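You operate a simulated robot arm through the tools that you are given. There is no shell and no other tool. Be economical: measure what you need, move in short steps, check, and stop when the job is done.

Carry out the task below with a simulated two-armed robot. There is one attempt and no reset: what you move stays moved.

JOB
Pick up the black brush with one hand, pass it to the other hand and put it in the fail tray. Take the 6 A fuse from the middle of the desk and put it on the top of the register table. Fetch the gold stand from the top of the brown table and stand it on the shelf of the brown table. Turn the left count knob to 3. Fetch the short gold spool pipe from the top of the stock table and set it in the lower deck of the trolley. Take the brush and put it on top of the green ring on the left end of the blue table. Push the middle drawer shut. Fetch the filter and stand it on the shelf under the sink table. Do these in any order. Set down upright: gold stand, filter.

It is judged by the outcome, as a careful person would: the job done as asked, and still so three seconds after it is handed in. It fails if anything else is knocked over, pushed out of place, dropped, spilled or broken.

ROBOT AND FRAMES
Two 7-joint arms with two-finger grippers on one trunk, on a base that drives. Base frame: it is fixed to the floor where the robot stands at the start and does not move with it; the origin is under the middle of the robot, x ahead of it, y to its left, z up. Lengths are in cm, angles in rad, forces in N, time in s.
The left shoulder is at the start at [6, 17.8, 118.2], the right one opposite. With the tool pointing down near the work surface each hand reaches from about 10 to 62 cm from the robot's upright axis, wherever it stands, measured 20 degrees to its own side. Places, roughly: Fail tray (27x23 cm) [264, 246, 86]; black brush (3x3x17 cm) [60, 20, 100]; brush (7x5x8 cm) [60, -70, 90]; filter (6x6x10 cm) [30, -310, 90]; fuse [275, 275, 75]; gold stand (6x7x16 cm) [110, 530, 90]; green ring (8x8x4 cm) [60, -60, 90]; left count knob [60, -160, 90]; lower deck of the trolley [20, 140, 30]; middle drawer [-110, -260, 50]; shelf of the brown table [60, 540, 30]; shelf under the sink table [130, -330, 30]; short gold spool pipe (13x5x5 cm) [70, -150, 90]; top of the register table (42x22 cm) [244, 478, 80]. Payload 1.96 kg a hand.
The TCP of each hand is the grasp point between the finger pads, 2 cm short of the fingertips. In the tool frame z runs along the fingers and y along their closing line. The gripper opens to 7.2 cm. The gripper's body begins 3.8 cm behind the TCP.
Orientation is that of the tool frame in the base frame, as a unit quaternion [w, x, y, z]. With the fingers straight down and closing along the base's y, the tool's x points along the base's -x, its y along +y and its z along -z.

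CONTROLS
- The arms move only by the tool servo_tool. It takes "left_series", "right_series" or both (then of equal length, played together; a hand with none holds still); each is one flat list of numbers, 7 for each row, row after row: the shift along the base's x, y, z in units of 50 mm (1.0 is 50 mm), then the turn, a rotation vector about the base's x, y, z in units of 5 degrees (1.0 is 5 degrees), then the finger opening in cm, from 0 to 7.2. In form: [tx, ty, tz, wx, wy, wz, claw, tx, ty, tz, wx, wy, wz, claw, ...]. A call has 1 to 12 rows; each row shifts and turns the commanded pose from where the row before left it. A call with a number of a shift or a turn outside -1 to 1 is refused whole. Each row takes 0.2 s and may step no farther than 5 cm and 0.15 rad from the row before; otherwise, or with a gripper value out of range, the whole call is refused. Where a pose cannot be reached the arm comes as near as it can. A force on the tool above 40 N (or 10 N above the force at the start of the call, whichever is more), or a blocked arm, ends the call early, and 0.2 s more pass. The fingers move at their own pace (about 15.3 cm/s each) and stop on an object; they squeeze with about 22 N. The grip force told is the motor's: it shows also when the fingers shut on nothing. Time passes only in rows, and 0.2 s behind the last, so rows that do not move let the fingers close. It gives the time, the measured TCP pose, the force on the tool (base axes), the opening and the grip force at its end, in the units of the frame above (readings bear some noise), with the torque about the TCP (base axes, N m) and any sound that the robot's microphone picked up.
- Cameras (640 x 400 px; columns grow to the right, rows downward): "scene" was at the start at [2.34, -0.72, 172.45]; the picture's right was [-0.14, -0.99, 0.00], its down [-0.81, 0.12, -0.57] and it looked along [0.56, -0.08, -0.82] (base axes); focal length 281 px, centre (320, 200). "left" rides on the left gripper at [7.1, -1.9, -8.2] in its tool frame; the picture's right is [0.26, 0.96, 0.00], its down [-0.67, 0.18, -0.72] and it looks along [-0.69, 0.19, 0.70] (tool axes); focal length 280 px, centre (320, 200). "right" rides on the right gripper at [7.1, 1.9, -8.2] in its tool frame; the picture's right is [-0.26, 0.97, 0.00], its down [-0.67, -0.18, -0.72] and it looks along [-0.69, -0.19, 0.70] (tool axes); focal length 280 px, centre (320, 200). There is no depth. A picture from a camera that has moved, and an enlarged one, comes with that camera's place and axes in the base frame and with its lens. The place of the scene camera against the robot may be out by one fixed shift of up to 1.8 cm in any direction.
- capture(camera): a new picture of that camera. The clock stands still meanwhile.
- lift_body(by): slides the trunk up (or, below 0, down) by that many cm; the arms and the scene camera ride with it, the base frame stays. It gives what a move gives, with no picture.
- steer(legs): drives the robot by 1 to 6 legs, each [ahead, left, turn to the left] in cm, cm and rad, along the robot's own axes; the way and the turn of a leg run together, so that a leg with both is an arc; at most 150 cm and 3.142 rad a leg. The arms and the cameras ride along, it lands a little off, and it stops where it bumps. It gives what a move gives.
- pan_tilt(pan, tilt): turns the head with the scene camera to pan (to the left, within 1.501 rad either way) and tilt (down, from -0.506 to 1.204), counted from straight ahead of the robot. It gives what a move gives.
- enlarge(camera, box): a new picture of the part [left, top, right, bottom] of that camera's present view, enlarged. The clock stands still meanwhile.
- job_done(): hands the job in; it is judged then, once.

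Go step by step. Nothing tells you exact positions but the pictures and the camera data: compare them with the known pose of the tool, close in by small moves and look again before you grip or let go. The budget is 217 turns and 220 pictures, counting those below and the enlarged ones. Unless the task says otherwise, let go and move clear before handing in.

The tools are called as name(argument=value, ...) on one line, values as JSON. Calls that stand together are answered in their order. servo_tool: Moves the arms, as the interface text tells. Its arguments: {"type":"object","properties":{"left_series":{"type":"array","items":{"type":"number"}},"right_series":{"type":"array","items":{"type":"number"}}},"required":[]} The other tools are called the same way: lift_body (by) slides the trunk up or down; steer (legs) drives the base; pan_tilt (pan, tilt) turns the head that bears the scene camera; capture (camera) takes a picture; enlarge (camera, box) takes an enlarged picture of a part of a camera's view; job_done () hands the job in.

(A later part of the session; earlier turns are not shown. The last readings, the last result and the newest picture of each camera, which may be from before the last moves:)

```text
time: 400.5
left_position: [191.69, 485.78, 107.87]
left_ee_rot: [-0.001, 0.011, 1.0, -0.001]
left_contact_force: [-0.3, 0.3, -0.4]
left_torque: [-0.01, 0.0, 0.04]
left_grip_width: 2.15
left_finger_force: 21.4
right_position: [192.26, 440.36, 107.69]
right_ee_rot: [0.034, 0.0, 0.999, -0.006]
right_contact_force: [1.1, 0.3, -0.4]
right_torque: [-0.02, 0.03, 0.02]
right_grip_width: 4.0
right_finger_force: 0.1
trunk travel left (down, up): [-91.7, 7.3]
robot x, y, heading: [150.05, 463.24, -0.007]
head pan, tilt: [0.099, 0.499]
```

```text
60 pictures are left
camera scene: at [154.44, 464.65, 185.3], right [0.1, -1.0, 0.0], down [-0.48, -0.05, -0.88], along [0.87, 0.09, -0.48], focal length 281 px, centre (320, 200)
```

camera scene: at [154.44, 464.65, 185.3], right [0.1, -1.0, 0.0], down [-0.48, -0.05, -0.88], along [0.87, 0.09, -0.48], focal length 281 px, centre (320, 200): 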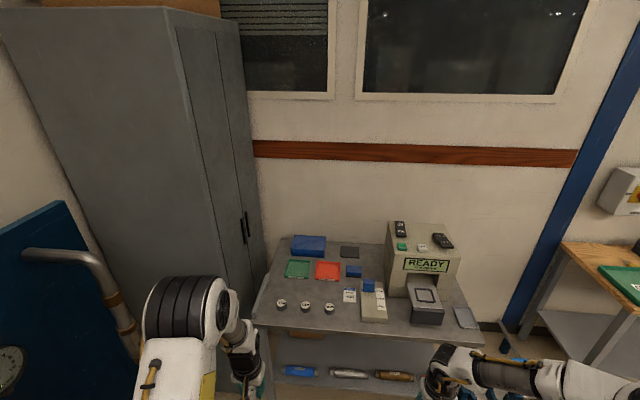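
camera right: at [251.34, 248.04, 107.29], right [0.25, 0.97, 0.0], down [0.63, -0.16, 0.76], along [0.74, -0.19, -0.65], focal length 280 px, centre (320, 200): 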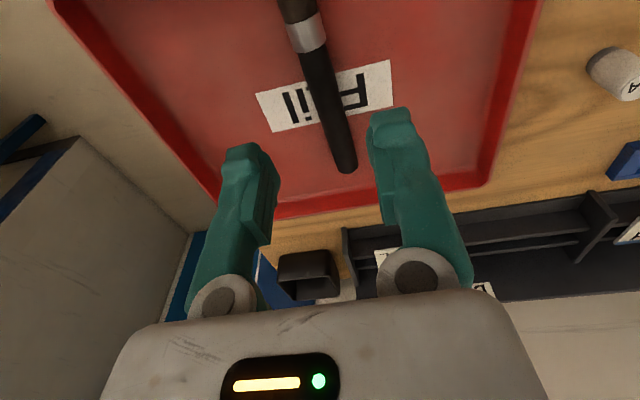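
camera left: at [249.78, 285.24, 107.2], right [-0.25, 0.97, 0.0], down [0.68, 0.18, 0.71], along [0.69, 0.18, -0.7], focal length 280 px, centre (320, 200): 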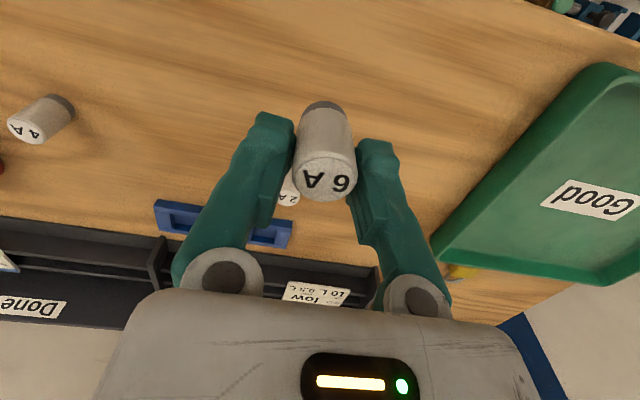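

steer(legs=[[36, 0, 0]])

pan_tilt(pan=0.1, tilt=0.8)

capture(camera="scene")

capture(camera="left")

```text
time: 402.8
left_position: [227.59, 485.51, 107.94]
left_ee_rot: [-0.001, 0.011, 1.0, 0.0]
left_contact_force: [0.5, -0.2, -1.2]
left_torque: [0.02, 0.01, 0.0]
left_grip_width: 2.13
left_finger_force: 21.8
right_position: [228.13, 440.19, 107.73]
right_ee_rot: [0.035, 0.0, 0.999, -0.006]
right_contact_force: [-0.3, -1.0, 0.1]
right_torque: [-0.02, -0.05, -0.01]
right_grip_width: 4.02
right_finger_force: 0.1
trunk travel left (down, up): [-91.7, 7.3]
robot x, y, heading: [186.28, 463.46, -0.003]
head pan, tilt: [0.099, 0.499]
```

```text
time: 403.6
left_position: [227.76, 485.59, 107.79]
left_ee_rot: [-0.002, 0.012, 1.0, 0.0]
left_contact_force: [0.1, -0.7, -1.1]
left_torque: [0.01, 0.0, -0.01]
left_grip_width: 2.13
left_finger_force: 21.7
right_position: [228.31, 440.11, 107.66]
right_ee_rot: [0.034, 0.0, 0.999, -0.007]
right_contact_force: [-0.1, -0.3, -0.5]
right_torque: [-0.03, 0.0, 0.02]
right_grip_width: 4.0
right_finger_force: 0.0
trunk travel left (down, up): [-91.7, 7.3]
robot x, y, heading: [186.32, 463.03, 0.001]
head pan, tilt: [0.099, 0.799]
```

```text
59 pictures are left
camera scene: at [189.53, 464.37, 182.71], right [0.1, -1.0, 0.0], down [-0.71, -0.07, -0.7], along [0.69, 0.07, -0.72], focal length 281 px, centre (320, 200)
```

scene: 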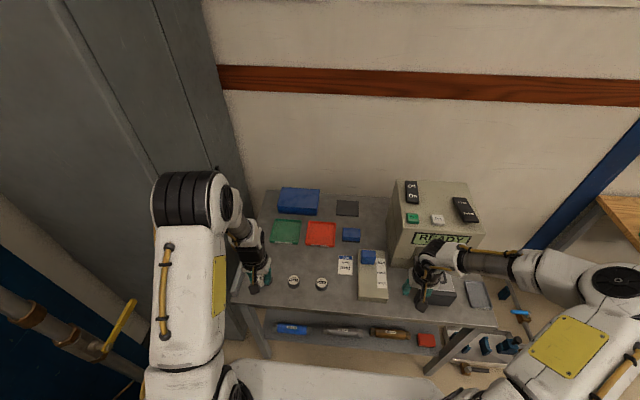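

```text
58 pictures are left
camera left: at [220.78, 483.74, 115.95], right [-0.24, 0.97, 0.0], down [0.68, 0.17, 0.71], along [0.69, 0.17, -0.7], focal length 280 px, centre (320, 200)
```

left: 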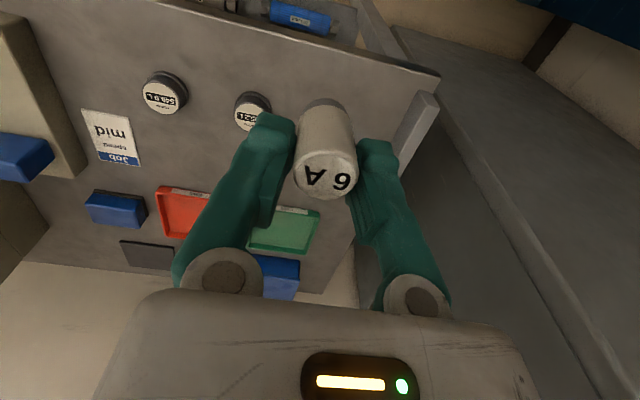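

steer(legs=[[4, 0, 0]])

servo_tool(left_series=[0.3, -0.6, -0.2, 0, 0, 0, 1, 0.6, -0.6, -0.2, 0, 0, 0, 1, 0.7, -0.6, -0.4, 0, 0, 0, 1, 0.7, -0.4, -0.4, 0, 0, 0, 1, 0.7, 0, -0.4, 0, 0, 0, 1, 0, 0, 0, 0, 0, 0, 1])

capture(camera="left")

enlarge(camera="scene", box=[220, 180, 420, 305])

```text
time: 404.5
left_position: [230.95, 485.5, 108.07]
left_ee_rot: [0.002, 0.011, 1.0, 0.0]
left_contact_force: [-0.7, -0.1, -0.2]
left_torque: [0.01, -0.03, -0.03]
left_grip_width: 2.13
left_finger_force: 22.0
right_position: [231.6, 440.2, 107.9]
right_ee_rot: [0.037, 0.0, 0.999, -0.006]
right_contact_force: [-0.7, -0.9, -0.3]
right_torque: [0.0, -0.06, 0.01]
right_grip_width: 3.99
right_finger_force: 0.1
trunk travel left (down, up): [-91.7, 7.3]
robot x, y, heading: [190.15, 463.18, -0.003]
head pan, tilt: [0.099, 0.799]
```

```text
refused: row 3 steps farther than a row can; nothing moved
```

```text
57 pictures are left
camera left: at [224.0, 483.73, 116.19], right [-0.24, 0.97, 0.0], down [0.68, 0.17, 0.72], along [0.7, 0.17, -0.7], focal length 280 px, centre (320, 200)
```

left: 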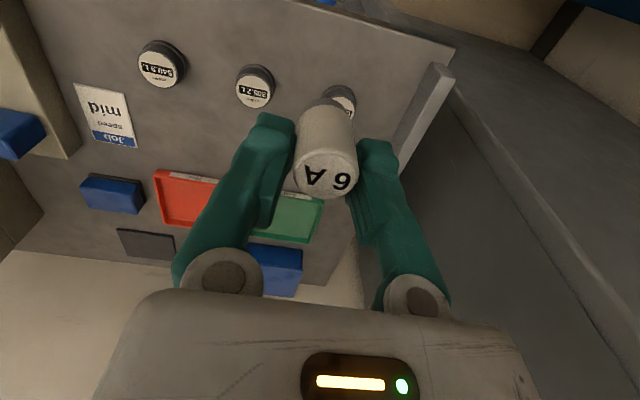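

```text
3.20 times, centred on (320, 242) of scene
camera zoom: at [192.31, 464.37, 182.72], right [0.1, -1.0, 0.0], down [-0.71, -0.07, -0.7], along [0.7, 0.07, -0.71], focal length 898 px, centre (320, 64)
```

zoom: 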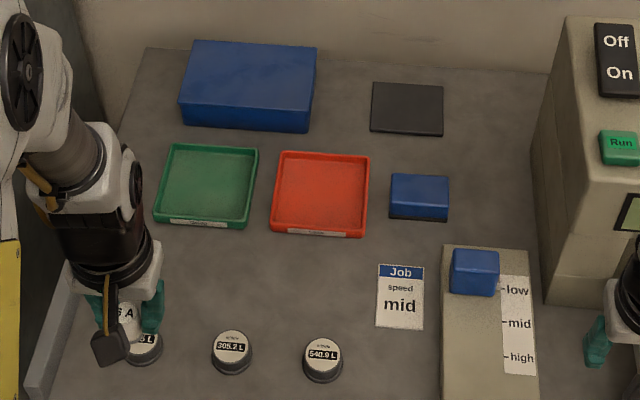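

servo_tool(left_series=[0.3, -0.5, -0.3, 0, 0, 0, 1, 0.5, -0.5, -0.3, 0, 0, 0, 1, 0.6, -0.5, -0.4, 0, 0, 0, 1, 0.6, -0.4, -0.4, 0, 0, 0, 1, 0.7, -0.2, -0.4, 0, 0, 0, 1, 0.6, 0, -0.4, 0, 0, 0, 1, 0, 0, 0, 0, 0, 0, 1])

capture(camera="left")

```text
time: 406.1
left_position: [248.09, 475.09, 96.7]
left_ee_rot: [-0.002, 0.011, 1.0, 0.0]
left_contact_force: [-0.4, 0.1, -0.5]
left_torque: [-0.02, -0.03, 0.0]
left_grip_width: 2.14
left_finger_force: 22.3
right_position: [232.01, 440.05, 107.63]
right_ee_rot: [0.034, 0.0, 0.999, -0.006]
right_contact_force: [0.1, -0.3, 0.0]
right_torque: [0.0, -0.03, 0.01]
right_grip_width: 4.0
right_finger_force: 0.0
trunk travel left (down, up): [-91.7, 7.3]
robot x, y, heading: [189.94, 463.71, -0.007]
head pan, tilt: [0.099, 0.799]
```

```text
55 pictures are left
camera left: at [241.11, 473.25, 104.99], right [-0.24, 0.97, 0.0], down [0.68, 0.17, 0.71], along [0.69, 0.17, -0.7], focal length 280 px, centre (320, 200)
```

left: 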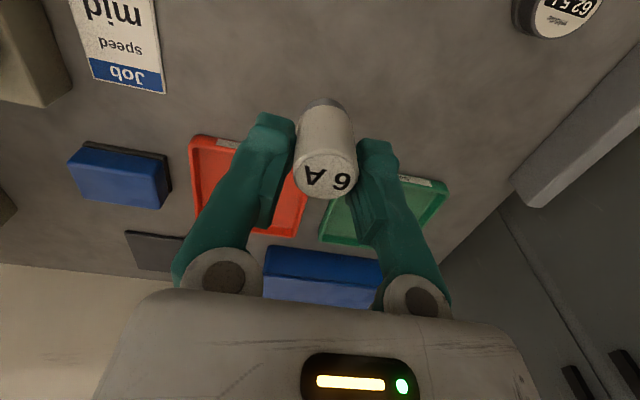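

servo_tool(left_series=[0, 0, -0.8, 0, 0, 0, 1, 0, 0, -0.8, 0, 0, 0, 1, 0, 0, -0.5, 0, 0, 0, 1, 0, 0, -0.2, 0, 0, 0, 1, 0, 0, -0.1, 0, 0, 0, 1, 0, 0, -0.1, 0, 0, 0, 1, 0, 0, -0.1, 0, 0, 0, 1, 0, 0, -0.1, 0, 0, 0, 1, 0, 0, -0.1, 0, 0, 0, 1])

capture(camera="left")

```text
time: 408.1
left_position: [246.65, 474.55, 89.1]
left_ee_rot: [-0.001, 0.011, 1.0, 0.001]
left_contact_force: [-0.1, 0.4, -0.6]
left_torque: [0.0, -0.06, 0.01]
left_grip_width: 2.14
left_finger_force: 22.1
left hand out of reach, approached as far as the arm can: row 2, 3, 4, 5, 6, 7, 8, 9
right_position: [232.04, 440.05, 107.7]
right_ee_rot: [0.034, 0.0, 0.999, -0.008]
right_contact_force: [0.5, 0.7, 0.1]
right_torque: [0.0, 0.0, 0.02]
right_grip_width: 3.99
right_finger_force: 0.1
trunk travel left (down, up): [-91.7, 7.3]
robot x, y, heading: [190.24, 463.23, -0.003]
head pan, tilt: [0.099, 0.799]
```

```text
54 pictures are left
camera left: at [239.58, 472.79, 97.21], right [-0.24, 0.97, 0.0], down [0.68, 0.17, 0.71], along [0.69, 0.17, -0.7], focal length 280 px, centre (320, 200)
```

left: 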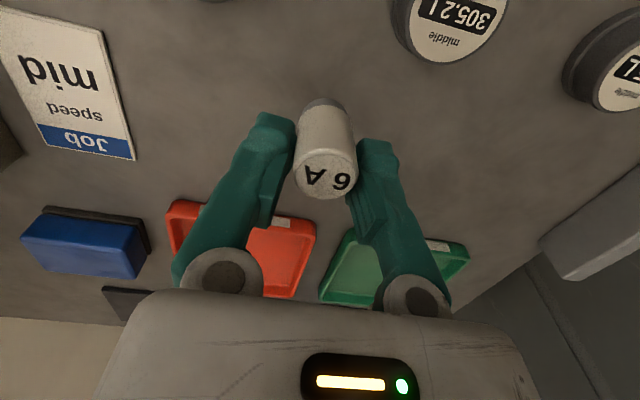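

lift_body(by=-4)

capture(camera="left")

```text
time: 408.9
left_position: [246.61, 474.66, 85.08]
left_ee_rot: [-0.002, 0.011, 1.0, 0.0]
left_contact_force: [-0.6, -0.5, 0.1]
left_torque: [0.0, -0.01, -0.02]
left_grip_width: 2.13
left_finger_force: 21.6
right_position: [232.09, 440.09, 103.64]
right_ee_rot: [0.033, 0.0, 0.999, -0.007]
right_contact_force: [0.2, -0.2, 0.7]
right_torque: [-0.03, 0.03, -0.01]
right_grip_width: 3.99
right_finger_force: 0.0
trunk travel left (down, up): [-87.7, 11.3]
robot x, y, heading: [190.0, 463.22, -0.011]
head pan, tilt: [0.099, 0.799]
```

```text
53 pictures are left
camera left: at [239.55, 472.81, 93.21], right [-0.24, 0.97, 0.0], down [0.68, 0.17, 0.71], along [0.69, 0.17, -0.7], focal length 280 px, centre (320, 200)
```

left: 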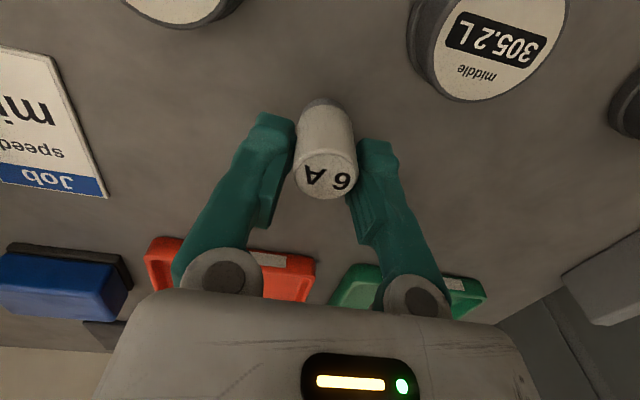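

lift_body(by=-1)

lift_body(by=-0.6)

capture(camera="left")

```text
time: 409.5
left_position: [246.53, 474.58, 84.03]
left_ee_rot: [-0.002, 0.012, 1.0, 0.0]
left_contact_force: [0.3, 0.2, -0.1]
left_torque: [-0.02, 0.0, -0.02]
left_grip_width: 2.13
left_finger_force: 21.5
right_position: [232.2, 440.13, 102.58]
right_ee_rot: [0.035, 0.0, 0.999, -0.006]
right_contact_force: [0.3, 0.5, 0.2]
right_torque: [0.02, -0.02, -0.05]
right_grip_width: 3.95
right_finger_force: 0.1
trunk travel left (down, up): [-86.7, 12.3]
robot x, y, heading: [190.29, 463.27, -0.005]
head pan, tilt: [0.099, 0.799]
```

```text
time: 410.1
left_position: [246.52, 474.55, 83.46]
left_ee_rot: [-0.001, 0.011, 1.0, 0.001]
left_contact_force: [0.2, -0.6, 0.1]
left_torque: [0.0, 0.03, 0.0]
left_grip_width: 2.14
left_finger_force: 21.9
right_position: [232.1, 440.1, 102.11]
right_ee_rot: [0.034, 0.0, 0.999, -0.006]
right_contact_force: [-0.4, -1.2, 0.2]
right_torque: [0.0, 0.0, 0.01]
right_grip_width: 4.0
right_finger_force: 0.0
trunk travel left (down, up): [-86.1, 12.9]
robot x, y, heading: [189.84, 463.36, -0.006]
head pan, tilt: [0.099, 0.799]
```

```text
52 pictures are left
camera left: at [239.57, 472.8, 91.59], right [-0.24, 0.97, 0.0], down [0.68, 0.17, 0.71], along [0.69, 0.17, -0.7], focal length 280 px, centre (320, 200)
```

left: 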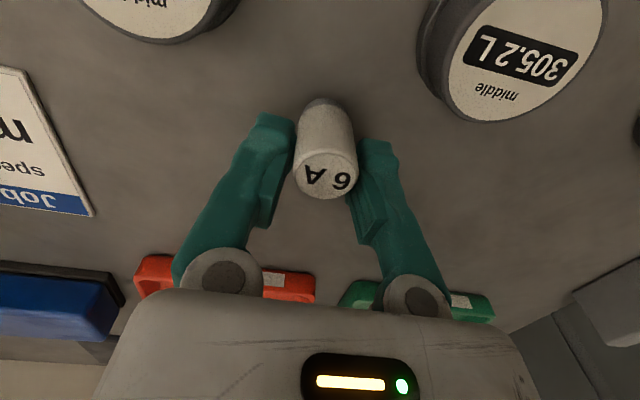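

servo_tool(left_series=[0, 0, -0.08, 0, 0, 0, 1, 0, 0, -0.08, 0, 0, 0, 1, 0, 0, -0.08, 0, 0, 0, 1, 0, 0, -0.08, 0, 0, 0, 1, 0, 0, -0.08, 0, 0, 0, 1, 0, 0, -0.08, 0, 0, 0, 1, 0, 0, -0.08, 0, 0, 0, 1])

```text
time: 411.7
left_position: [246.58, 474.51, 83.14]
left_ee_rot: [0.006, 0.01, 1.0, -0.001]
left_contact_force: [0.0, -0.4, -0.6]
left_torque: [0.0, 0.05, 0.0]
left_grip_width: 2.11
left_finger_force: 22.0
left hand out of reach, approached as far as the arm can: row 2, 4, 6
right_position: [232.09, 440.23, 102.05]
right_ee_rot: [0.034, 0.001, 0.999, -0.006]
right_contact_force: [0.0, 0.3, 0.7]
right_torque: [0.01, -0.02, 0.0]
right_grip_width: 3.99
right_finger_force: 0.0
trunk travel left (down, up): [-86.1, 12.9]
robot x, y, heading: [190.06, 463.16, -0.001]
head pan, tilt: [0.099, 0.799]
```

lift_body(by=-0.8)

lift_body(by=-0.7)

lift_body(by=-0.6)

capture(camera="left")

```text
time: 412.2
left_position: [246.62, 474.4, 82.54]
left_ee_rot: [0.01, 0.011, 1.0, -0.001]
left_contact_force: [4.0, 1.1, 23.9]
left_torque: [0.02, 0.16, -0.04]
left_grip_width: 2.14
left_finger_force: 22.0
right_position: [232.13, 440.14, 101.34]
right_ee_rot: [0.034, 0.0, 0.999, -0.007]
right_contact_force: [-0.3, 0.0, 0.5]
right_torque: [0.02, 0.01, 0.01]
right_grip_width: 4.0
right_finger_force: 0.1
trunk travel left (down, up): [-85.3, 13.7]
robot x, y, heading: [190.06, 463.17, -0.0]
head pan, tilt: [0.099, 0.799]
```

```text
time: 412.7
left_position: [246.76, 474.55, 81.97]
left_ee_rot: [0.008, 0.011, 1.0, -0.001]
left_contact_force: [-5.1, -0.7, 12.3]
left_torque: [0.2, 0.19, 0.08]
left_grip_width: 2.04
left_finger_force: 22.6
right_position: [232.2, 440.08, 100.53]
right_ee_rot: [0.035, -0.001, 0.999, -0.007]
right_contact_force: [0.2, -0.1, -0.3]
right_torque: [0.01, 0.04, -0.01]
right_grip_width: 3.99
right_finger_force: 0.0
trunk travel left (down, up): [-84.7, 14.3]
robot x, y, heading: [190.06, 463.16, -0.003]
head pan, tilt: [0.099, 0.799]
stopped: the force on the tool passed its limit at 48 N (the readings are from after the stop); the commanded pose is now the measured one
```

```text
time: 413.2
left_position: [246.95, 474.47, 81.99]
left_ee_rot: [0.014, 0.01, 1.0, -0.001]
left_contact_force: [-10.5, 1.0, 22.5]
left_torque: [0.08, 0.37, 0.06]
left_grip_width: 2.03
left_finger_force: 22.0
right_position: [231.87, 440.11, 100.28]
right_ee_rot: [0.035, -0.001, 0.999, -0.007]
right_contact_force: [-0.2, 0.9, -0.6]
right_torque: [0.01, 0.02, 0.0]
right_grip_width: 4.0
right_finger_force: 0.1
trunk travel left (down, up): [-84.2, 14.8]
robot x, y, heading: [189.84, 463.27, -0.005]
head pan, tilt: [0.099, 0.799]
stopped: the force on the tool passed its limit at 44 N (the readings are from after the stop); the commanded pose is now the measured one
```

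```text
51 pictures are left
camera left: at [239.76, 472.74, 89.91], right [-0.24, 0.97, -0.01], down [0.66, 0.17, 0.73], along [0.71, 0.17, -0.68], focal length 280 px, centre (320, 200)
```

left: 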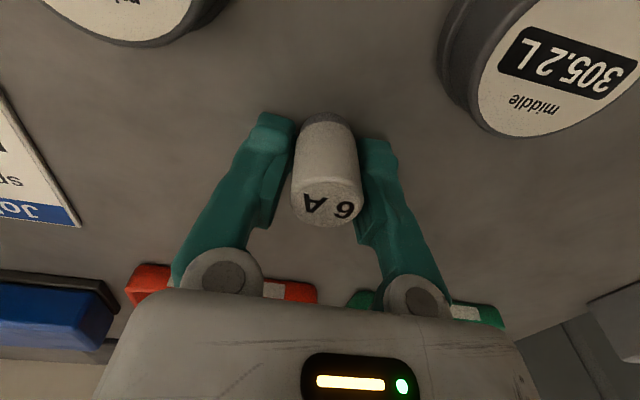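

servo_tool(left_series=[0, 0, 0.04, 0, 0, 0, 2.3, 0, 0, 0, 0, 0, 0, 3.2, 0, 0, 0, 0, 0, 0, 3.6, 0, 0, 0.4, 0, 0, 0, 3.6, 0, 0, 0.6, 0, 0, 0, 3.6, 0, 0, 0.8, 0, 0, 0, 3.6, 0, 0, 0.8, 0, 0, 0, 3.6])

capture(camera="left")

```text
time: 414.8
left_position: [248.08, 474.55, 94.26]
left_ee_rot: [0.012, 0.01, 1.0, -0.001]
left_contact_force: [0.4, -0.2, 0.1]
left_torque: [-0.03, 0.0, -0.05]
left_grip_width: 3.61
left_finger_force: 0.1
left hand out of reach, approached as far as the arm can: row 4
right_position: [232.19, 440.12, 100.11]
right_ee_rot: [0.034, 0.0, 0.999, -0.007]
right_contact_force: [0.1, 0.1, -0.7]
right_torque: [0.02, 0.02, 0.01]
right_grip_width: 4.0
right_finger_force: 0.1
trunk travel left (down, up): [-84.2, 14.8]
robot x, y, heading: [190.02, 463.73, -0.002]
head pan, tilt: [0.099, 0.799]
```

```text
50 pictures are left
camera left: at [240.89, 472.82, 102.23], right [-0.24, 0.97, -0.01], down [0.66, 0.17, 0.73], along [0.71, 0.17, -0.68], focal length 280 px, centre (320, 200)
```

left: 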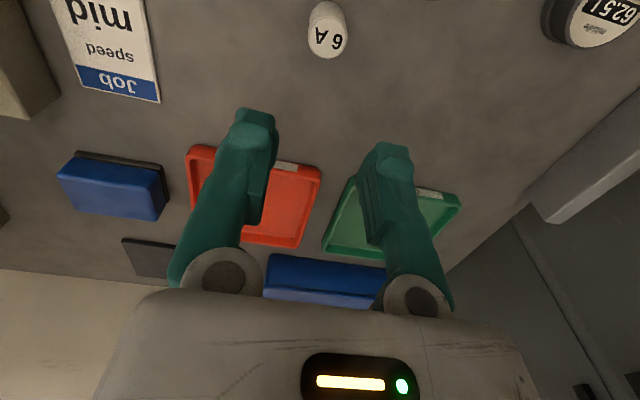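

Fuse stands on the register table. Last: the gold stand on the brown table; I back off and turn to look for it.

servo_tool(left_series=[-0.3, 0, 0.8, 0, 0, 0, 5, -0.7, 0, 0.5, 0, 0, 0, 6, -0.8, 0, 0, 0, 0, 0, 7, -0.8, 0, 0, 0, 0, 0, 7.2])

steer(legs=[[-48, 0, 0], [0, 0, 1.57]])

pan_tilt(pan=0.3, tilt=0.6)

capture(camera="scene")

```text
time: 415.8
left_position: [234.84, 474.38, 100.9]
left_ee_rot: [0.012, 0.01, 1.0, -0.001]
left_contact_force: [-0.6, 0.0, 0.1]
left_torque: [0.01, -0.01, -0.01]
left_grip_width: 7.22
left_finger_force: 0.0
right_position: [232.15, 440.15, 100.29]
right_ee_rot: [0.035, -0.001, 0.999, -0.007]
right_contact_force: [-0.1, 0.4, 1.1]
right_torque: [0.03, -0.01, 0.01]
right_grip_width: 3.99
right_finger_force: 0.0
trunk travel left (down, up): [-84.2, 14.8]
robot x, y, heading: [190.07, 463.12, -0.006]
head pan, tilt: [0.099, 0.799]
```

```text
time: 422.4
left_position: [132.95, 508.43, 100.68]
left_ee_rot: [0.009, -0.688, 0.725, 0.007]
left_contact_force: [-0.9, -0.6, -0.1]
left_torque: [0.0, 0.03, -0.01]
left_grip_width: 7.2
left_finger_force: 0.1
right_position: [167.05, 504.55, 100.09]
right_ee_rot: [0.03, -0.696, 0.717, 0.019]
right_contact_force: [-0.2, -0.3, -0.2]
right_torque: [0.03, -0.02, 0.02]
right_grip_width: 4.02
right_finger_force: 0.0
trunk travel left (down, up): [-84.2, 14.8]
robot x, y, heading: [142.87, 462.73, 1.54]
head pan, tilt: [0.099, 0.799]
```

```text
time: 423.1
left_position: [132.82, 508.38, 100.72]
left_ee_rot: [0.009, -0.688, 0.725, 0.008]
left_contact_force: [-0.5, 0.5, -0.9]
left_torque: [-0.01, 0.0, -0.01]
left_grip_width: 7.18
left_finger_force: 0.0
right_position: [167.3, 504.62, 100.18]
right_ee_rot: [0.029, -0.696, 0.717, 0.019]
right_contact_force: [0.6, -0.4, -0.6]
right_torque: [0.02, 0.0, 0.03]
right_grip_width: 4.02
right_finger_force: 0.0
trunk travel left (down, up): [-84.2, 14.8]
robot x, y, heading: [142.67, 463.43, 1.538]
head pan, tilt: [0.3, 0.6]
```

```text
49 pictures are left
camera scene: at [141.46, 466.09, 176.88], right [0.96, 0.26, 0.0], down [0.15, -0.55, -0.82], along [-0.22, 0.8, -0.57], focal length 281 px, centre (320, 200)
```

scene: 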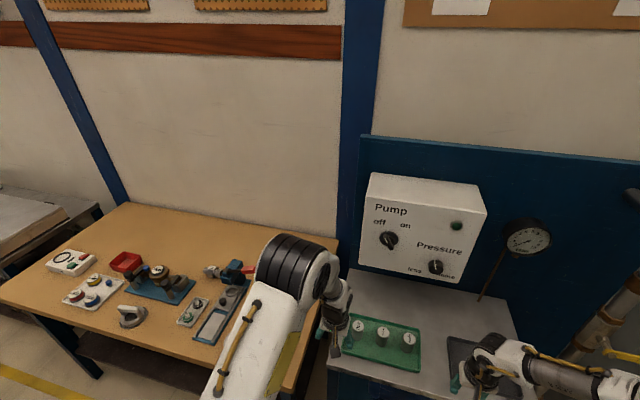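

steer(legs=[[-14, 0, 0.03], [0, 17, 0]])

lift_body(by=2)

capture(camera="left")

pan_tilt(pan=0.0, tilt=0.6)

capture(camera="scene")

```text
time: 425.5
left_position: [114.49, 494.27, 100.71]
left_ee_rot: [0.009, -0.7, 0.714, 0.009]
left_contact_force: [0.0, 0.4, 0.1]
left_torque: [0.0, 0.01, 0.02]
left_grip_width: 7.21
left_finger_force: 0.0
right_position: [148.76, 491.35, 100.05]
right_ee_rot: [-0.028, 0.707, -0.706, -0.02]
right_contact_force: [0.0, -0.1, 0.4]
right_torque: [-0.01, 0.02, 0.01]
right_grip_width: 4.01
right_finger_force: 0.1
trunk travel left (down, up): [-84.2, 14.8]
robot x, y, heading: [125.54, 449.28, 1.563]
head pan, tilt: [0.3, 0.6]
```

```text
time: 426.1
left_position: [114.21, 494.18, 102.78]
left_ee_rot: [0.009, -0.7, 0.714, 0.008]
left_contact_force: [-0.3, 0.3, 0.1]
left_torque: [0.02, -0.06, -0.01]
left_grip_width: 7.21
left_finger_force: 0.0
right_position: [148.85, 491.33, 102.06]
right_ee_rot: [-0.03, 0.707, -0.707, -0.019]
right_contact_force: [-0.6, -0.4, -0.3]
right_torque: [0.04, 0.0, -0.01]
right_grip_width: 4.02
right_finger_force: 0.0
trunk travel left (down, up): [-86.2, 12.8]
robot x, y, heading: [125.98, 449.23, 1.568]
head pan, tilt: [0.3, 0.6]
```

```text
48 pictures are left
camera left: at [116.2, 486.85, 110.69], right [-0.97, -0.24, -0.01], down [-0.17, 0.66, 0.73], along [-0.17, 0.71, -0.68], focal length 280 px, centre (320, 200)
```

left: 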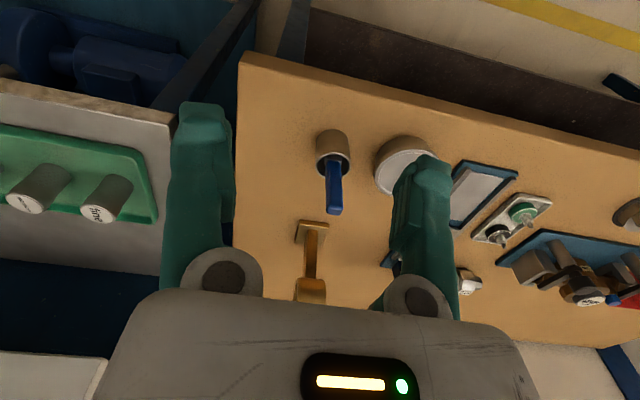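

```text
time: 426.9
left_position: [114.43, 494.12, 102.74]
left_ee_rot: [0.01, -0.699, 0.715, 0.007]
left_contact_force: [-1.1, 0.7, 0.9]
left_torque: [0.02, 0.01, 0.02]
left_grip_width: 7.22
left_finger_force: 0.0
right_position: [148.66, 491.38, 102.18]
right_ee_rot: [-0.028, 0.707, -0.706, -0.019]
right_contact_force: [0.6, -0.1, -0.9]
right_torque: [-0.01, -0.02, 0.02]
right_grip_width: 3.99
right_finger_force: 0.0
trunk travel left (down, up): [-86.2, 12.8]
robot x, y, heading: [125.84, 449.47, 1.566]
head pan, tilt: [0.0, 0.6]
```

```text
47 pictures are left
camera scene: at [126.88, 452.48, 178.89], right [1.0, 0.0, 0.0], down [0.0, -0.57, -0.82], along [0.0, 0.82, -0.57], focal length 281 px, centre (320, 200)
```

scene: 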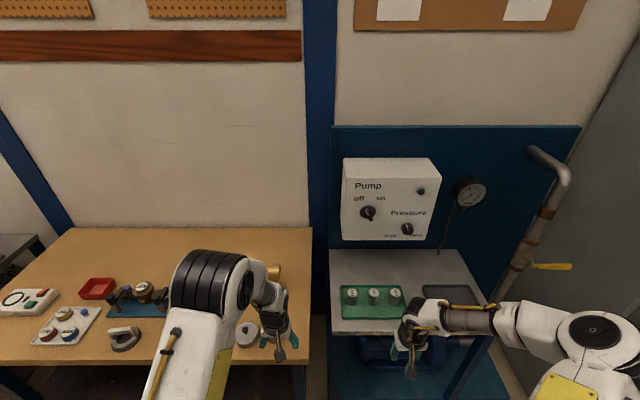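

The gold stand is at about (108,525), behind a cup with a blue brush. I raise the trunk and move in to view it from above.

lift_body(by=11)

steer(legs=[[17, 0, 0]])

capture(camera="left")

pan_tilt(pan=0.2, tilt=0.8)

capture(camera="scene")

```text
time: 428.4
left_position: [114.44, 494.07, 113.73]
left_ee_rot: [0.009, -0.7, 0.714, 0.008]
left_contact_force: [-0.4, 0.5, 0.2]
left_torque: [0.0, 0.02, 0.02]
left_grip_width: 7.21
left_finger_force: 0.1
right_position: [148.78, 491.35, 113.29]
right_ee_rot: [-0.03, 0.708, -0.706, -0.019]
right_contact_force: [-0.1, -1.1, -0.2]
right_torque: [-0.02, -0.01, 0.01]
right_grip_width: 4.0
right_finger_force: 0.1
trunk travel left (down, up): [-97.2, 1.8]
robot x, y, heading: [125.55, 449.59, 1.565]
head pan, tilt: [0.0, 0.6]
```

```text
time: 429.8
left_position: [114.4, 511.02, 113.91]
left_ee_rot: [0.01, -0.7, 0.714, 0.01]
left_contact_force: [-0.2, -0.5, 0.4]
left_torque: [0.02, -0.02, 0.01]
left_grip_width: 7.21
left_finger_force: 0.1
right_position: [148.73, 508.16, 113.24]
right_ee_rot: [0.03, -0.706, 0.707, 0.02]
right_contact_force: [-0.5, -0.5, -0.2]
right_torque: [0.03, 0.01, 0.01]
right_grip_width: 4.01
right_finger_force: 0.0
trunk travel left (down, up): [-97.2, 1.8]
robot x, y, heading: [125.75, 466.19, 1.568]
head pan, tilt: [0.0, 0.6]
```

```text
46 pictures are left
camera left: at [116.28, 503.57, 121.8], right [-0.97, -0.24, -0.01], down [-0.17, 0.66, 0.73], along [-0.17, 0.71, -0.68], focal length 280 px, centre (320, 200)
```

left: 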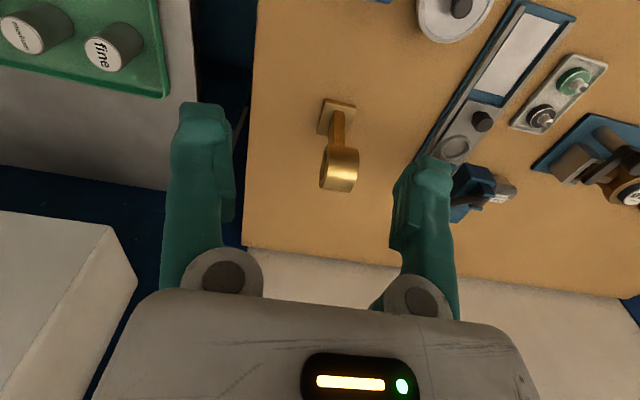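

```text
time: 430.6
left_position: [114.44, 511.2, 113.63]
left_ee_rot: [0.01, -0.699, 0.715, 0.008]
left_contact_force: [0.6, 0.5, -0.3]
left_torque: [0.0, 0.03, 0.0]
left_grip_width: 7.22
left_finger_force: 0.1
right_position: [148.75, 508.41, 113.2]
right_ee_rot: [-0.029, 0.707, -0.706, -0.019]
right_contact_force: [-0.6, -0.3, 0.3]
right_torque: [-0.03, 0.01, 0.06]
right_grip_width: 4.01
right_finger_force: 0.0
trunk travel left (down, up): [-97.2, 1.8]
robot x, y, heading: [125.72, 466.23, 1.573]
head pan, tilt: [0.201, 0.799]
```

```text
45 pictures are left
camera scene: at [125.29, 468.65, 188.2], right [0.98, 0.2, 0.0], down [0.14, -0.7, -0.7], along [-0.14, 0.68, -0.72], focal length 281 px, centre (320, 200)
```

scene: 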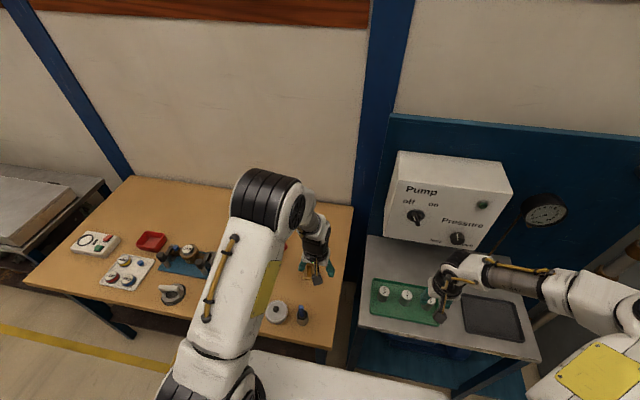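

enlarge(camera="left", box=[280, 80, 400, 210])

```text
3.08 times, centred on (340, 145) of left
camera zoom: at [116.28, 503.91, 121.68], right [-0.97, -0.24, -0.01], down [-0.17, 0.66, 0.73], along [-0.17, 0.71, -0.68], focal length 863 px, centre (258, 369)
```

zoom: 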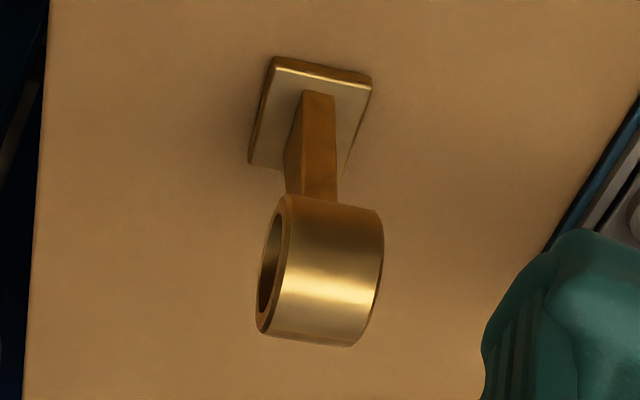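

The stand has a ring on top (axis along x, ~4 cm wide) at about (108.2,526.5,93.5). I come 6 cm nearer and position above with the fingers open.

steer(legs=[[6, 0, 0]])

servo_tool(left_series=[-0.4, 0, -0.5, 0, 0, 0, 7.2, -0.4, 0.3, -0.6, 0, 0, 0, 7.2, -0.4, 0.5, -0.4, 0, 0, 0, 7.2, 0, 0.6, -0.4, 0, 0, 0, 7.2, 0, 0.4, -0.3, 0, 0, 0, 7.2, 0, 0, 0, 0, 0, 0, 7.2])

capture(camera="left")

```text
time: 431.5
left_position: [114.41, 516.23, 114.01]
left_ee_rot: [0.011, -0.7, 0.714, 0.01]
left_contact_force: [-0.5, -0.1, 0.1]
left_torque: [0.06, -0.04, 0.02]
left_grip_width: 7.2
left_finger_force: 0.2
right_position: [148.72, 513.74, 113.41]
right_ee_rot: [-0.031, 0.707, -0.706, -0.021]
right_contact_force: [-0.4, -0.7, 0.4]
right_torque: [0.05, 0.01, -0.01]
right_grip_width: 4.01
right_finger_force: 0.1
trunk travel left (down, up): [-97.2, 1.8]
robot x, y, heading: [125.47, 472.26, 1.567]
head pan, tilt: [0.201, 0.799]
```

```text
time: 432.9
left_position: [108.32, 526.26, 102.76]
left_ee_rot: [0.01, -0.7, 0.714, 0.009]
left_contact_force: [0.5, -0.3, 0.7]
left_torque: [-0.03, 0.03, -0.01]
left_grip_width: 7.2
left_finger_force: 0.2
right_position: [148.8, 514.38, 113.13]
right_ee_rot: [-0.028, 0.707, -0.706, -0.019]
right_contact_force: [-0.3, -0.4, 0.6]
right_torque: [-0.01, -0.02, 0.01]
right_grip_width: 4.0
right_finger_force: 0.1
trunk travel left (down, up): [-97.2, 1.8]
robot x, y, heading: [125.93, 472.21, 1.569]
head pan, tilt: [0.201, 0.799]
```

```text
43 pictures are left
camera left: at [110.19, 518.85, 110.7], right [-0.97, -0.24, -0.01], down [-0.17, 0.66, 0.73], along [-0.17, 0.71, -0.68], focal length 280 px, centre (320, 200)
```

left: 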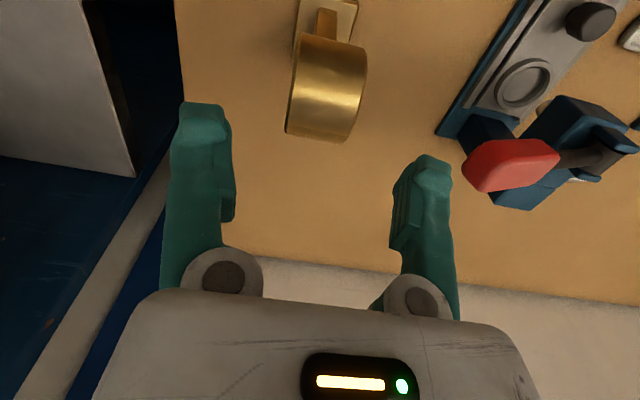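

servo_tool(left_series=[-0.1, 0.06, -0.6, 0, 0, 0, 7.2, 0, 0, -0.6, 0, 0, 0, 7.2, 0, 0, -0.6, 0, 0, 0, 7.2, 0, 0, 0, 0, 0, 0, 7.2])

capture(camera="left")

```text
time: 433.9
left_position: [107.9, 526.32, 93.83]
left_ee_rot: [0.009, -0.7, 0.714, 0.008]
left_contact_force: [-0.6, -0.2, 0.5]
left_torque: [0.04, 0.0, -0.04]
left_grip_width: 7.19
left_finger_force: 0.0
right_position: [148.88, 514.31, 113.23]
right_ee_rot: [-0.029, 0.707, -0.706, -0.019]
right_contact_force: [0.3, -0.4, -0.2]
right_torque: [-0.02, 0.01, 0.0]
right_grip_width: 3.99
right_finger_force: 0.0
trunk travel left (down, up): [-97.2, 1.8]
robot x, y, heading: [125.4, 472.59, 1.569]
head pan, tilt: [0.201, 0.799]
```

```text
42 pictures are left
camera left: at [109.75, 519.06, 101.76], right [-0.97, -0.24, -0.01], down [-0.17, 0.66, 0.73], along [-0.17, 0.71, -0.68], focal length 280 px, centre (320, 200)
```

left: 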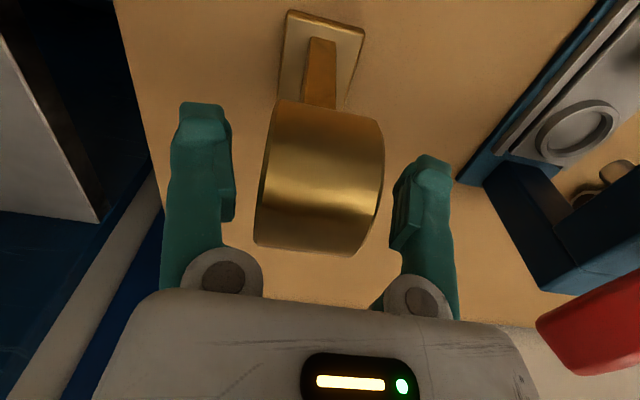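

servo_tool(left_series=[0, 0, 0, 0, 0, 0, 4, 0, 0, 0, 0, 0, 0, 3.5, 0, 0, 0, 0, 0, 0, 3.5, 0, 0, 0, 0, 0, 0, 3.5, 0, 0, 0.5, 0, 0, 0, 3.5, 0, 0, 0.5, 0, 0, 0, 3.5])

capture(camera="left")

```text
time: 435.3
left_position: [107.8, 526.41, 98.91]
left_ee_rot: [0.008, -0.7, 0.714, 0.008]
left_contact_force: [0.9, -0.3, -8.2]
left_torque: [-0.08, -0.01, 0.03]
left_grip_width: 4.17
left_finger_force: 22.1
right_position: [148.76, 514.39, 113.03]
right_ee_rot: [-0.029, 0.707, -0.706, -0.019]
right_contact_force: [-0.4, -0.1, -0.8]
right_torque: [0.0, 0.02, -0.04]
right_grip_width: 3.98
right_finger_force: 0.0
trunk travel left (down, up): [-97.2, 1.8]
robot x, y, heading: [125.73, 472.37, 1.568]
head pan, tilt: [0.201, 0.799]
```

```text
41 pictures are left
camera left: at [109.74, 519.01, 106.82], right [-0.97, -0.24, -0.01], down [-0.17, 0.66, 0.73], along [-0.17, 0.71, -0.68], focal length 280 px, centre (320, 200)
```

left: 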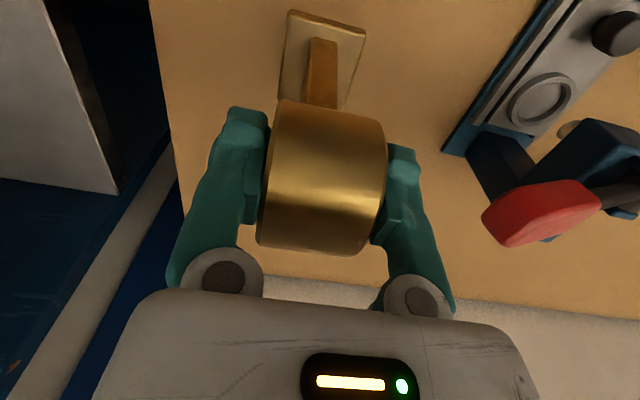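

Stand is held. I raise it high to clear the cup, then back away and look at the shelf.

servo_tool(left_series=[0, 0, 0.7, 0, 0, 0, 3.5, 0, 0, 0.8, 0, 0, 0, 3.5, 0, -0.2, 0.8, 0, 0, 0, 3.5, 0, -0.3, 0.5, 0, 0, 0, 3.5])

capture(camera="left")

```text
time: 436.3
left_position: [107.83, 523.74, 112.8]
left_ee_rot: [0.009, -0.7, 0.714, 0.008]
left_contact_force: [-0.3, -0.3, -6.8]
left_torque: [-0.06, -0.01, 0.01]
left_grip_width: 4.16
left_finger_force: 22.2
right_position: [148.78, 514.22, 113.09]
right_ee_rot: [-0.029, 0.708, -0.706, -0.02]
right_contact_force: [-0.8, 0.2, 0.2]
right_torque: [-0.01, -0.04, -0.02]
right_grip_width: 3.98
right_finger_force: 0.0
trunk travel left (down, up): [-97.2, 1.8]
robot x, y, heading: [125.71, 472.27, 1.565]
head pan, tilt: [0.201, 0.799]
```

```text
40 pictures are left
camera left: at [109.74, 516.46, 120.79], right [-0.97, -0.24, -0.01], down [-0.17, 0.66, 0.73], along [-0.17, 0.71, -0.68], focal length 280 px, centre (320, 200)
```

left: 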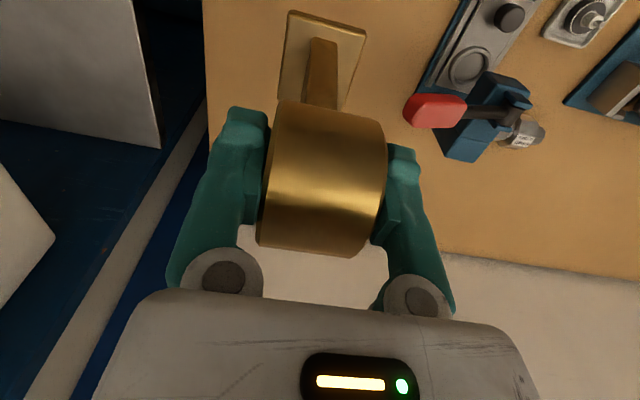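

steer(legs=[[-40, 0, 0]])

lift_body(by=-40)

pan_tilt(pan=0.75, tilt=0.4)

capture(camera="scene")

```text
time: 438.8
left_position: [107.51, 483.9, 112.7]
left_ee_rot: [0.008, -0.702, 0.712, 0.007]
left_contact_force: [1.0, -0.4, -7.5]
left_torque: [-0.12, 0.0, 0.0]
left_grip_width: 4.18
left_finger_force: 22.4
right_position: [148.42, 474.51, 113.08]
right_ee_rot: [-0.029, 0.709, -0.704, -0.018]
right_contact_force: [0.3, 0.3, 0.7]
right_torque: [-0.02, 0.01, 0.0]
right_grip_width: 4.0
right_finger_force: 0.0
trunk travel left (down, up): [-97.2, 1.8]
robot x, y, heading: [125.65, 432.33, 1.577]
head pan, tilt: [0.201, 0.799]
```

```text
time: 442.7
left_position: [107.59, 483.6, 72.8]
left_ee_rot: [0.009, -0.703, 0.711, 0.007]
left_contact_force: [0.8, -0.1, -7.6]
left_torque: [-0.07, -0.02, 0.01]
left_grip_width: 4.16
left_finger_force: 22.6
right_position: [148.45, 474.37, 73.15]
right_ee_rot: [-0.029, 0.709, -0.704, -0.018]
right_contact_force: [0.1, 1.1, -1.1]
right_torque: [-0.01, 0.01, 0.01]
right_grip_width: 3.98
right_finger_force: 0.1
trunk travel left (down, up): [-57.2, 41.8]
robot x, y, heading: [125.81, 432.25, 1.581]
head pan, tilt: [0.201, 0.799]
```

```text
time: 443.6
left_position: [107.48, 483.66, 72.81]
left_ee_rot: [0.008, -0.702, 0.712, 0.007]
left_contact_force: [0.4, -0.1, -7.6]
left_torque: [-0.07, 0.0, -0.02]
left_grip_width: 4.15
left_finger_force: 21.5
right_position: [148.48, 474.41, 73.06]
right_ee_rot: [-0.029, 0.71, -0.704, -0.019]
right_contact_force: [-0.1, 0.3, -0.1]
right_torque: [-0.03, 0.0, 0.0]
right_grip_width: 4.0
right_finger_force: 0.1
trunk travel left (down, up): [-57.2, 41.8]
robot x, y, heading: [125.97, 432.11, 1.579]
head pan, tilt: [0.75, 0.4]
```

```text
39 pictures are left
camera scene: at [120.62, 433.35, 151.7], right [0.73, 0.69, 0.0], down [0.27, -0.28, -0.92], along [-0.63, 0.67, -0.39], focal length 281 px, centre (320, 200)
```

scene: 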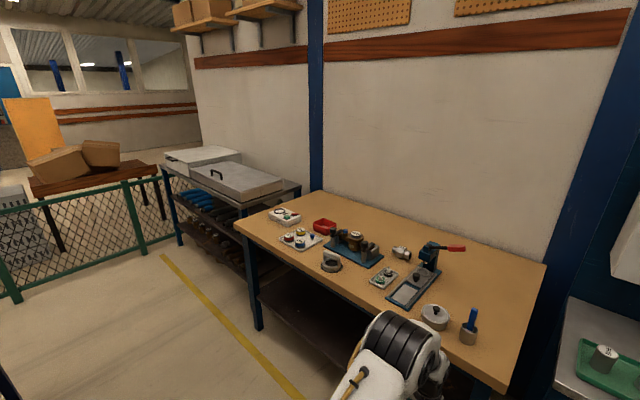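

steer(legs=[[0, 46, 0]])

lift_body(by=-32)

pan_tilt(pan=0.0, tilt=0.5)

capture(camera="scene")

capture(camera="right")

```text
time: 446.4
left_position: [62.22, 483.75, 72.7]
left_ee_rot: [0.01, -0.7, 0.714, 0.007]
left_contact_force: [-0.8, 0.1, -7.2]
left_torque: [-0.05, -0.03, 0.0]
left_grip_width: 4.16
left_finger_force: 21.9
right_position: [103.24, 474.17, 73.0]
right_ee_rot: [-0.029, 0.708, -0.706, -0.017]
right_contact_force: [-0.4, -0.6, 0.4]
right_torque: [0.02, -0.05, 0.01]
right_grip_width: 4.01
right_finger_force: 0.1
trunk travel left (down, up): [-57.2, 41.8]
robot x, y, heading: [80.68, 432.21, 1.57]
head pan, tilt: [0.75, 0.4]
```

```text
time: 449.6
left_position: [62.26, 483.65, 40.78]
left_ee_rot: [0.009, -0.7, 0.714, 0.008]
left_contact_force: [-0.3, 0.0, -7.4]
left_torque: [-0.08, -0.02, -0.02]
left_grip_width: 4.17
left_finger_force: 21.5
right_position: [103.3, 474.2, 41.07]
right_ee_rot: [-0.029, 0.708, -0.706, -0.019]
right_contact_force: [0.0, 0.2, -0.3]
right_torque: [-0.01, -0.02, -0.01]
right_grip_width: 3.99
right_finger_force: 0.0
trunk travel left (down, up): [-25.2, 73.8]
robot x, y, heading: [80.51, 432.26, 1.568]
head pan, tilt: [0.75, 0.4]
```

```text
time: 450.6
left_position: [62.28, 483.57, 40.8]
left_ee_rot: [0.008, -0.7, 0.714, 0.008]
left_contact_force: [0.1, 0.1, -6.8]
left_torque: [-0.1, -0.03, -0.04]
left_grip_width: 4.18
left_finger_force: 21.1
right_position: [103.31, 474.27, 41.16]
right_ee_rot: [-0.029, 0.707, -0.706, -0.02]
right_contact_force: [0.3, 0.2, -0.1]
right_torque: [0.01, 0.02, 0.04]
right_grip_width: 3.98
right_finger_force: 0.1
trunk travel left (down, up): [-25.2, 73.8]
robot x, y, heading: [80.24, 432.05, 1.57]
head pan, tilt: [0.0, 0.499]
```

```text
38 pictures are left
camera scene: at [81.47, 435.55, 118.79], right [1.0, 0.0, 0.0], down [0.0, -0.48, -0.88], along [0.0, 0.88, -0.48], focal length 281 px, centre (320, 200)
```

scene: 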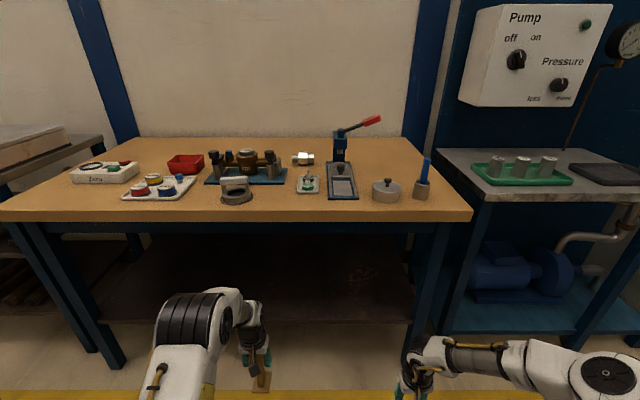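

```text
37 pictures are left
camera right: at [101.17, 466.51, 48.82], right [-0.97, 0.26, 0.0], down [0.17, 0.63, 0.76], along [0.19, 0.74, -0.65], focal length 280 px, centre (320, 200)
```

right: 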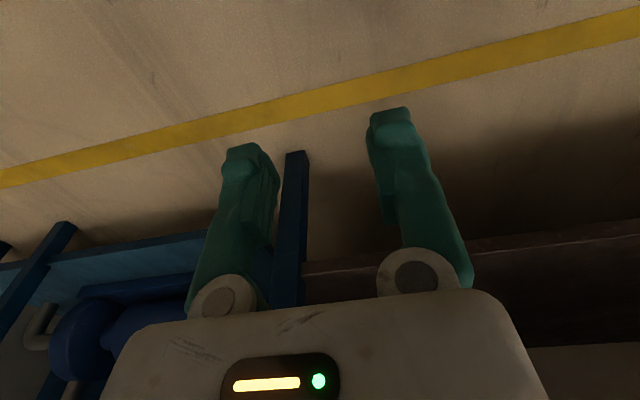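

enlarge(camera="scene", box=[150, 190, 450, 390])

```text
2.00 times, centred on (300, 290) of scene
camera zoom: at [81.47, 435.55, 118.79], right [1.0, 0.0, 0.0], down [0.0, -0.48, -0.88], along [0.0, 0.88, -0.48], focal length 562 px, centre (360, 20)
```

zoom: 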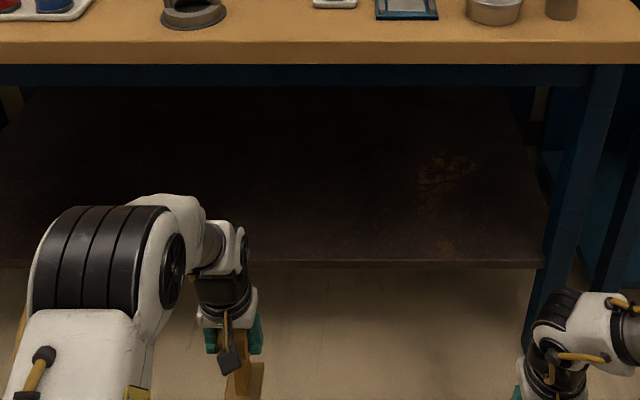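

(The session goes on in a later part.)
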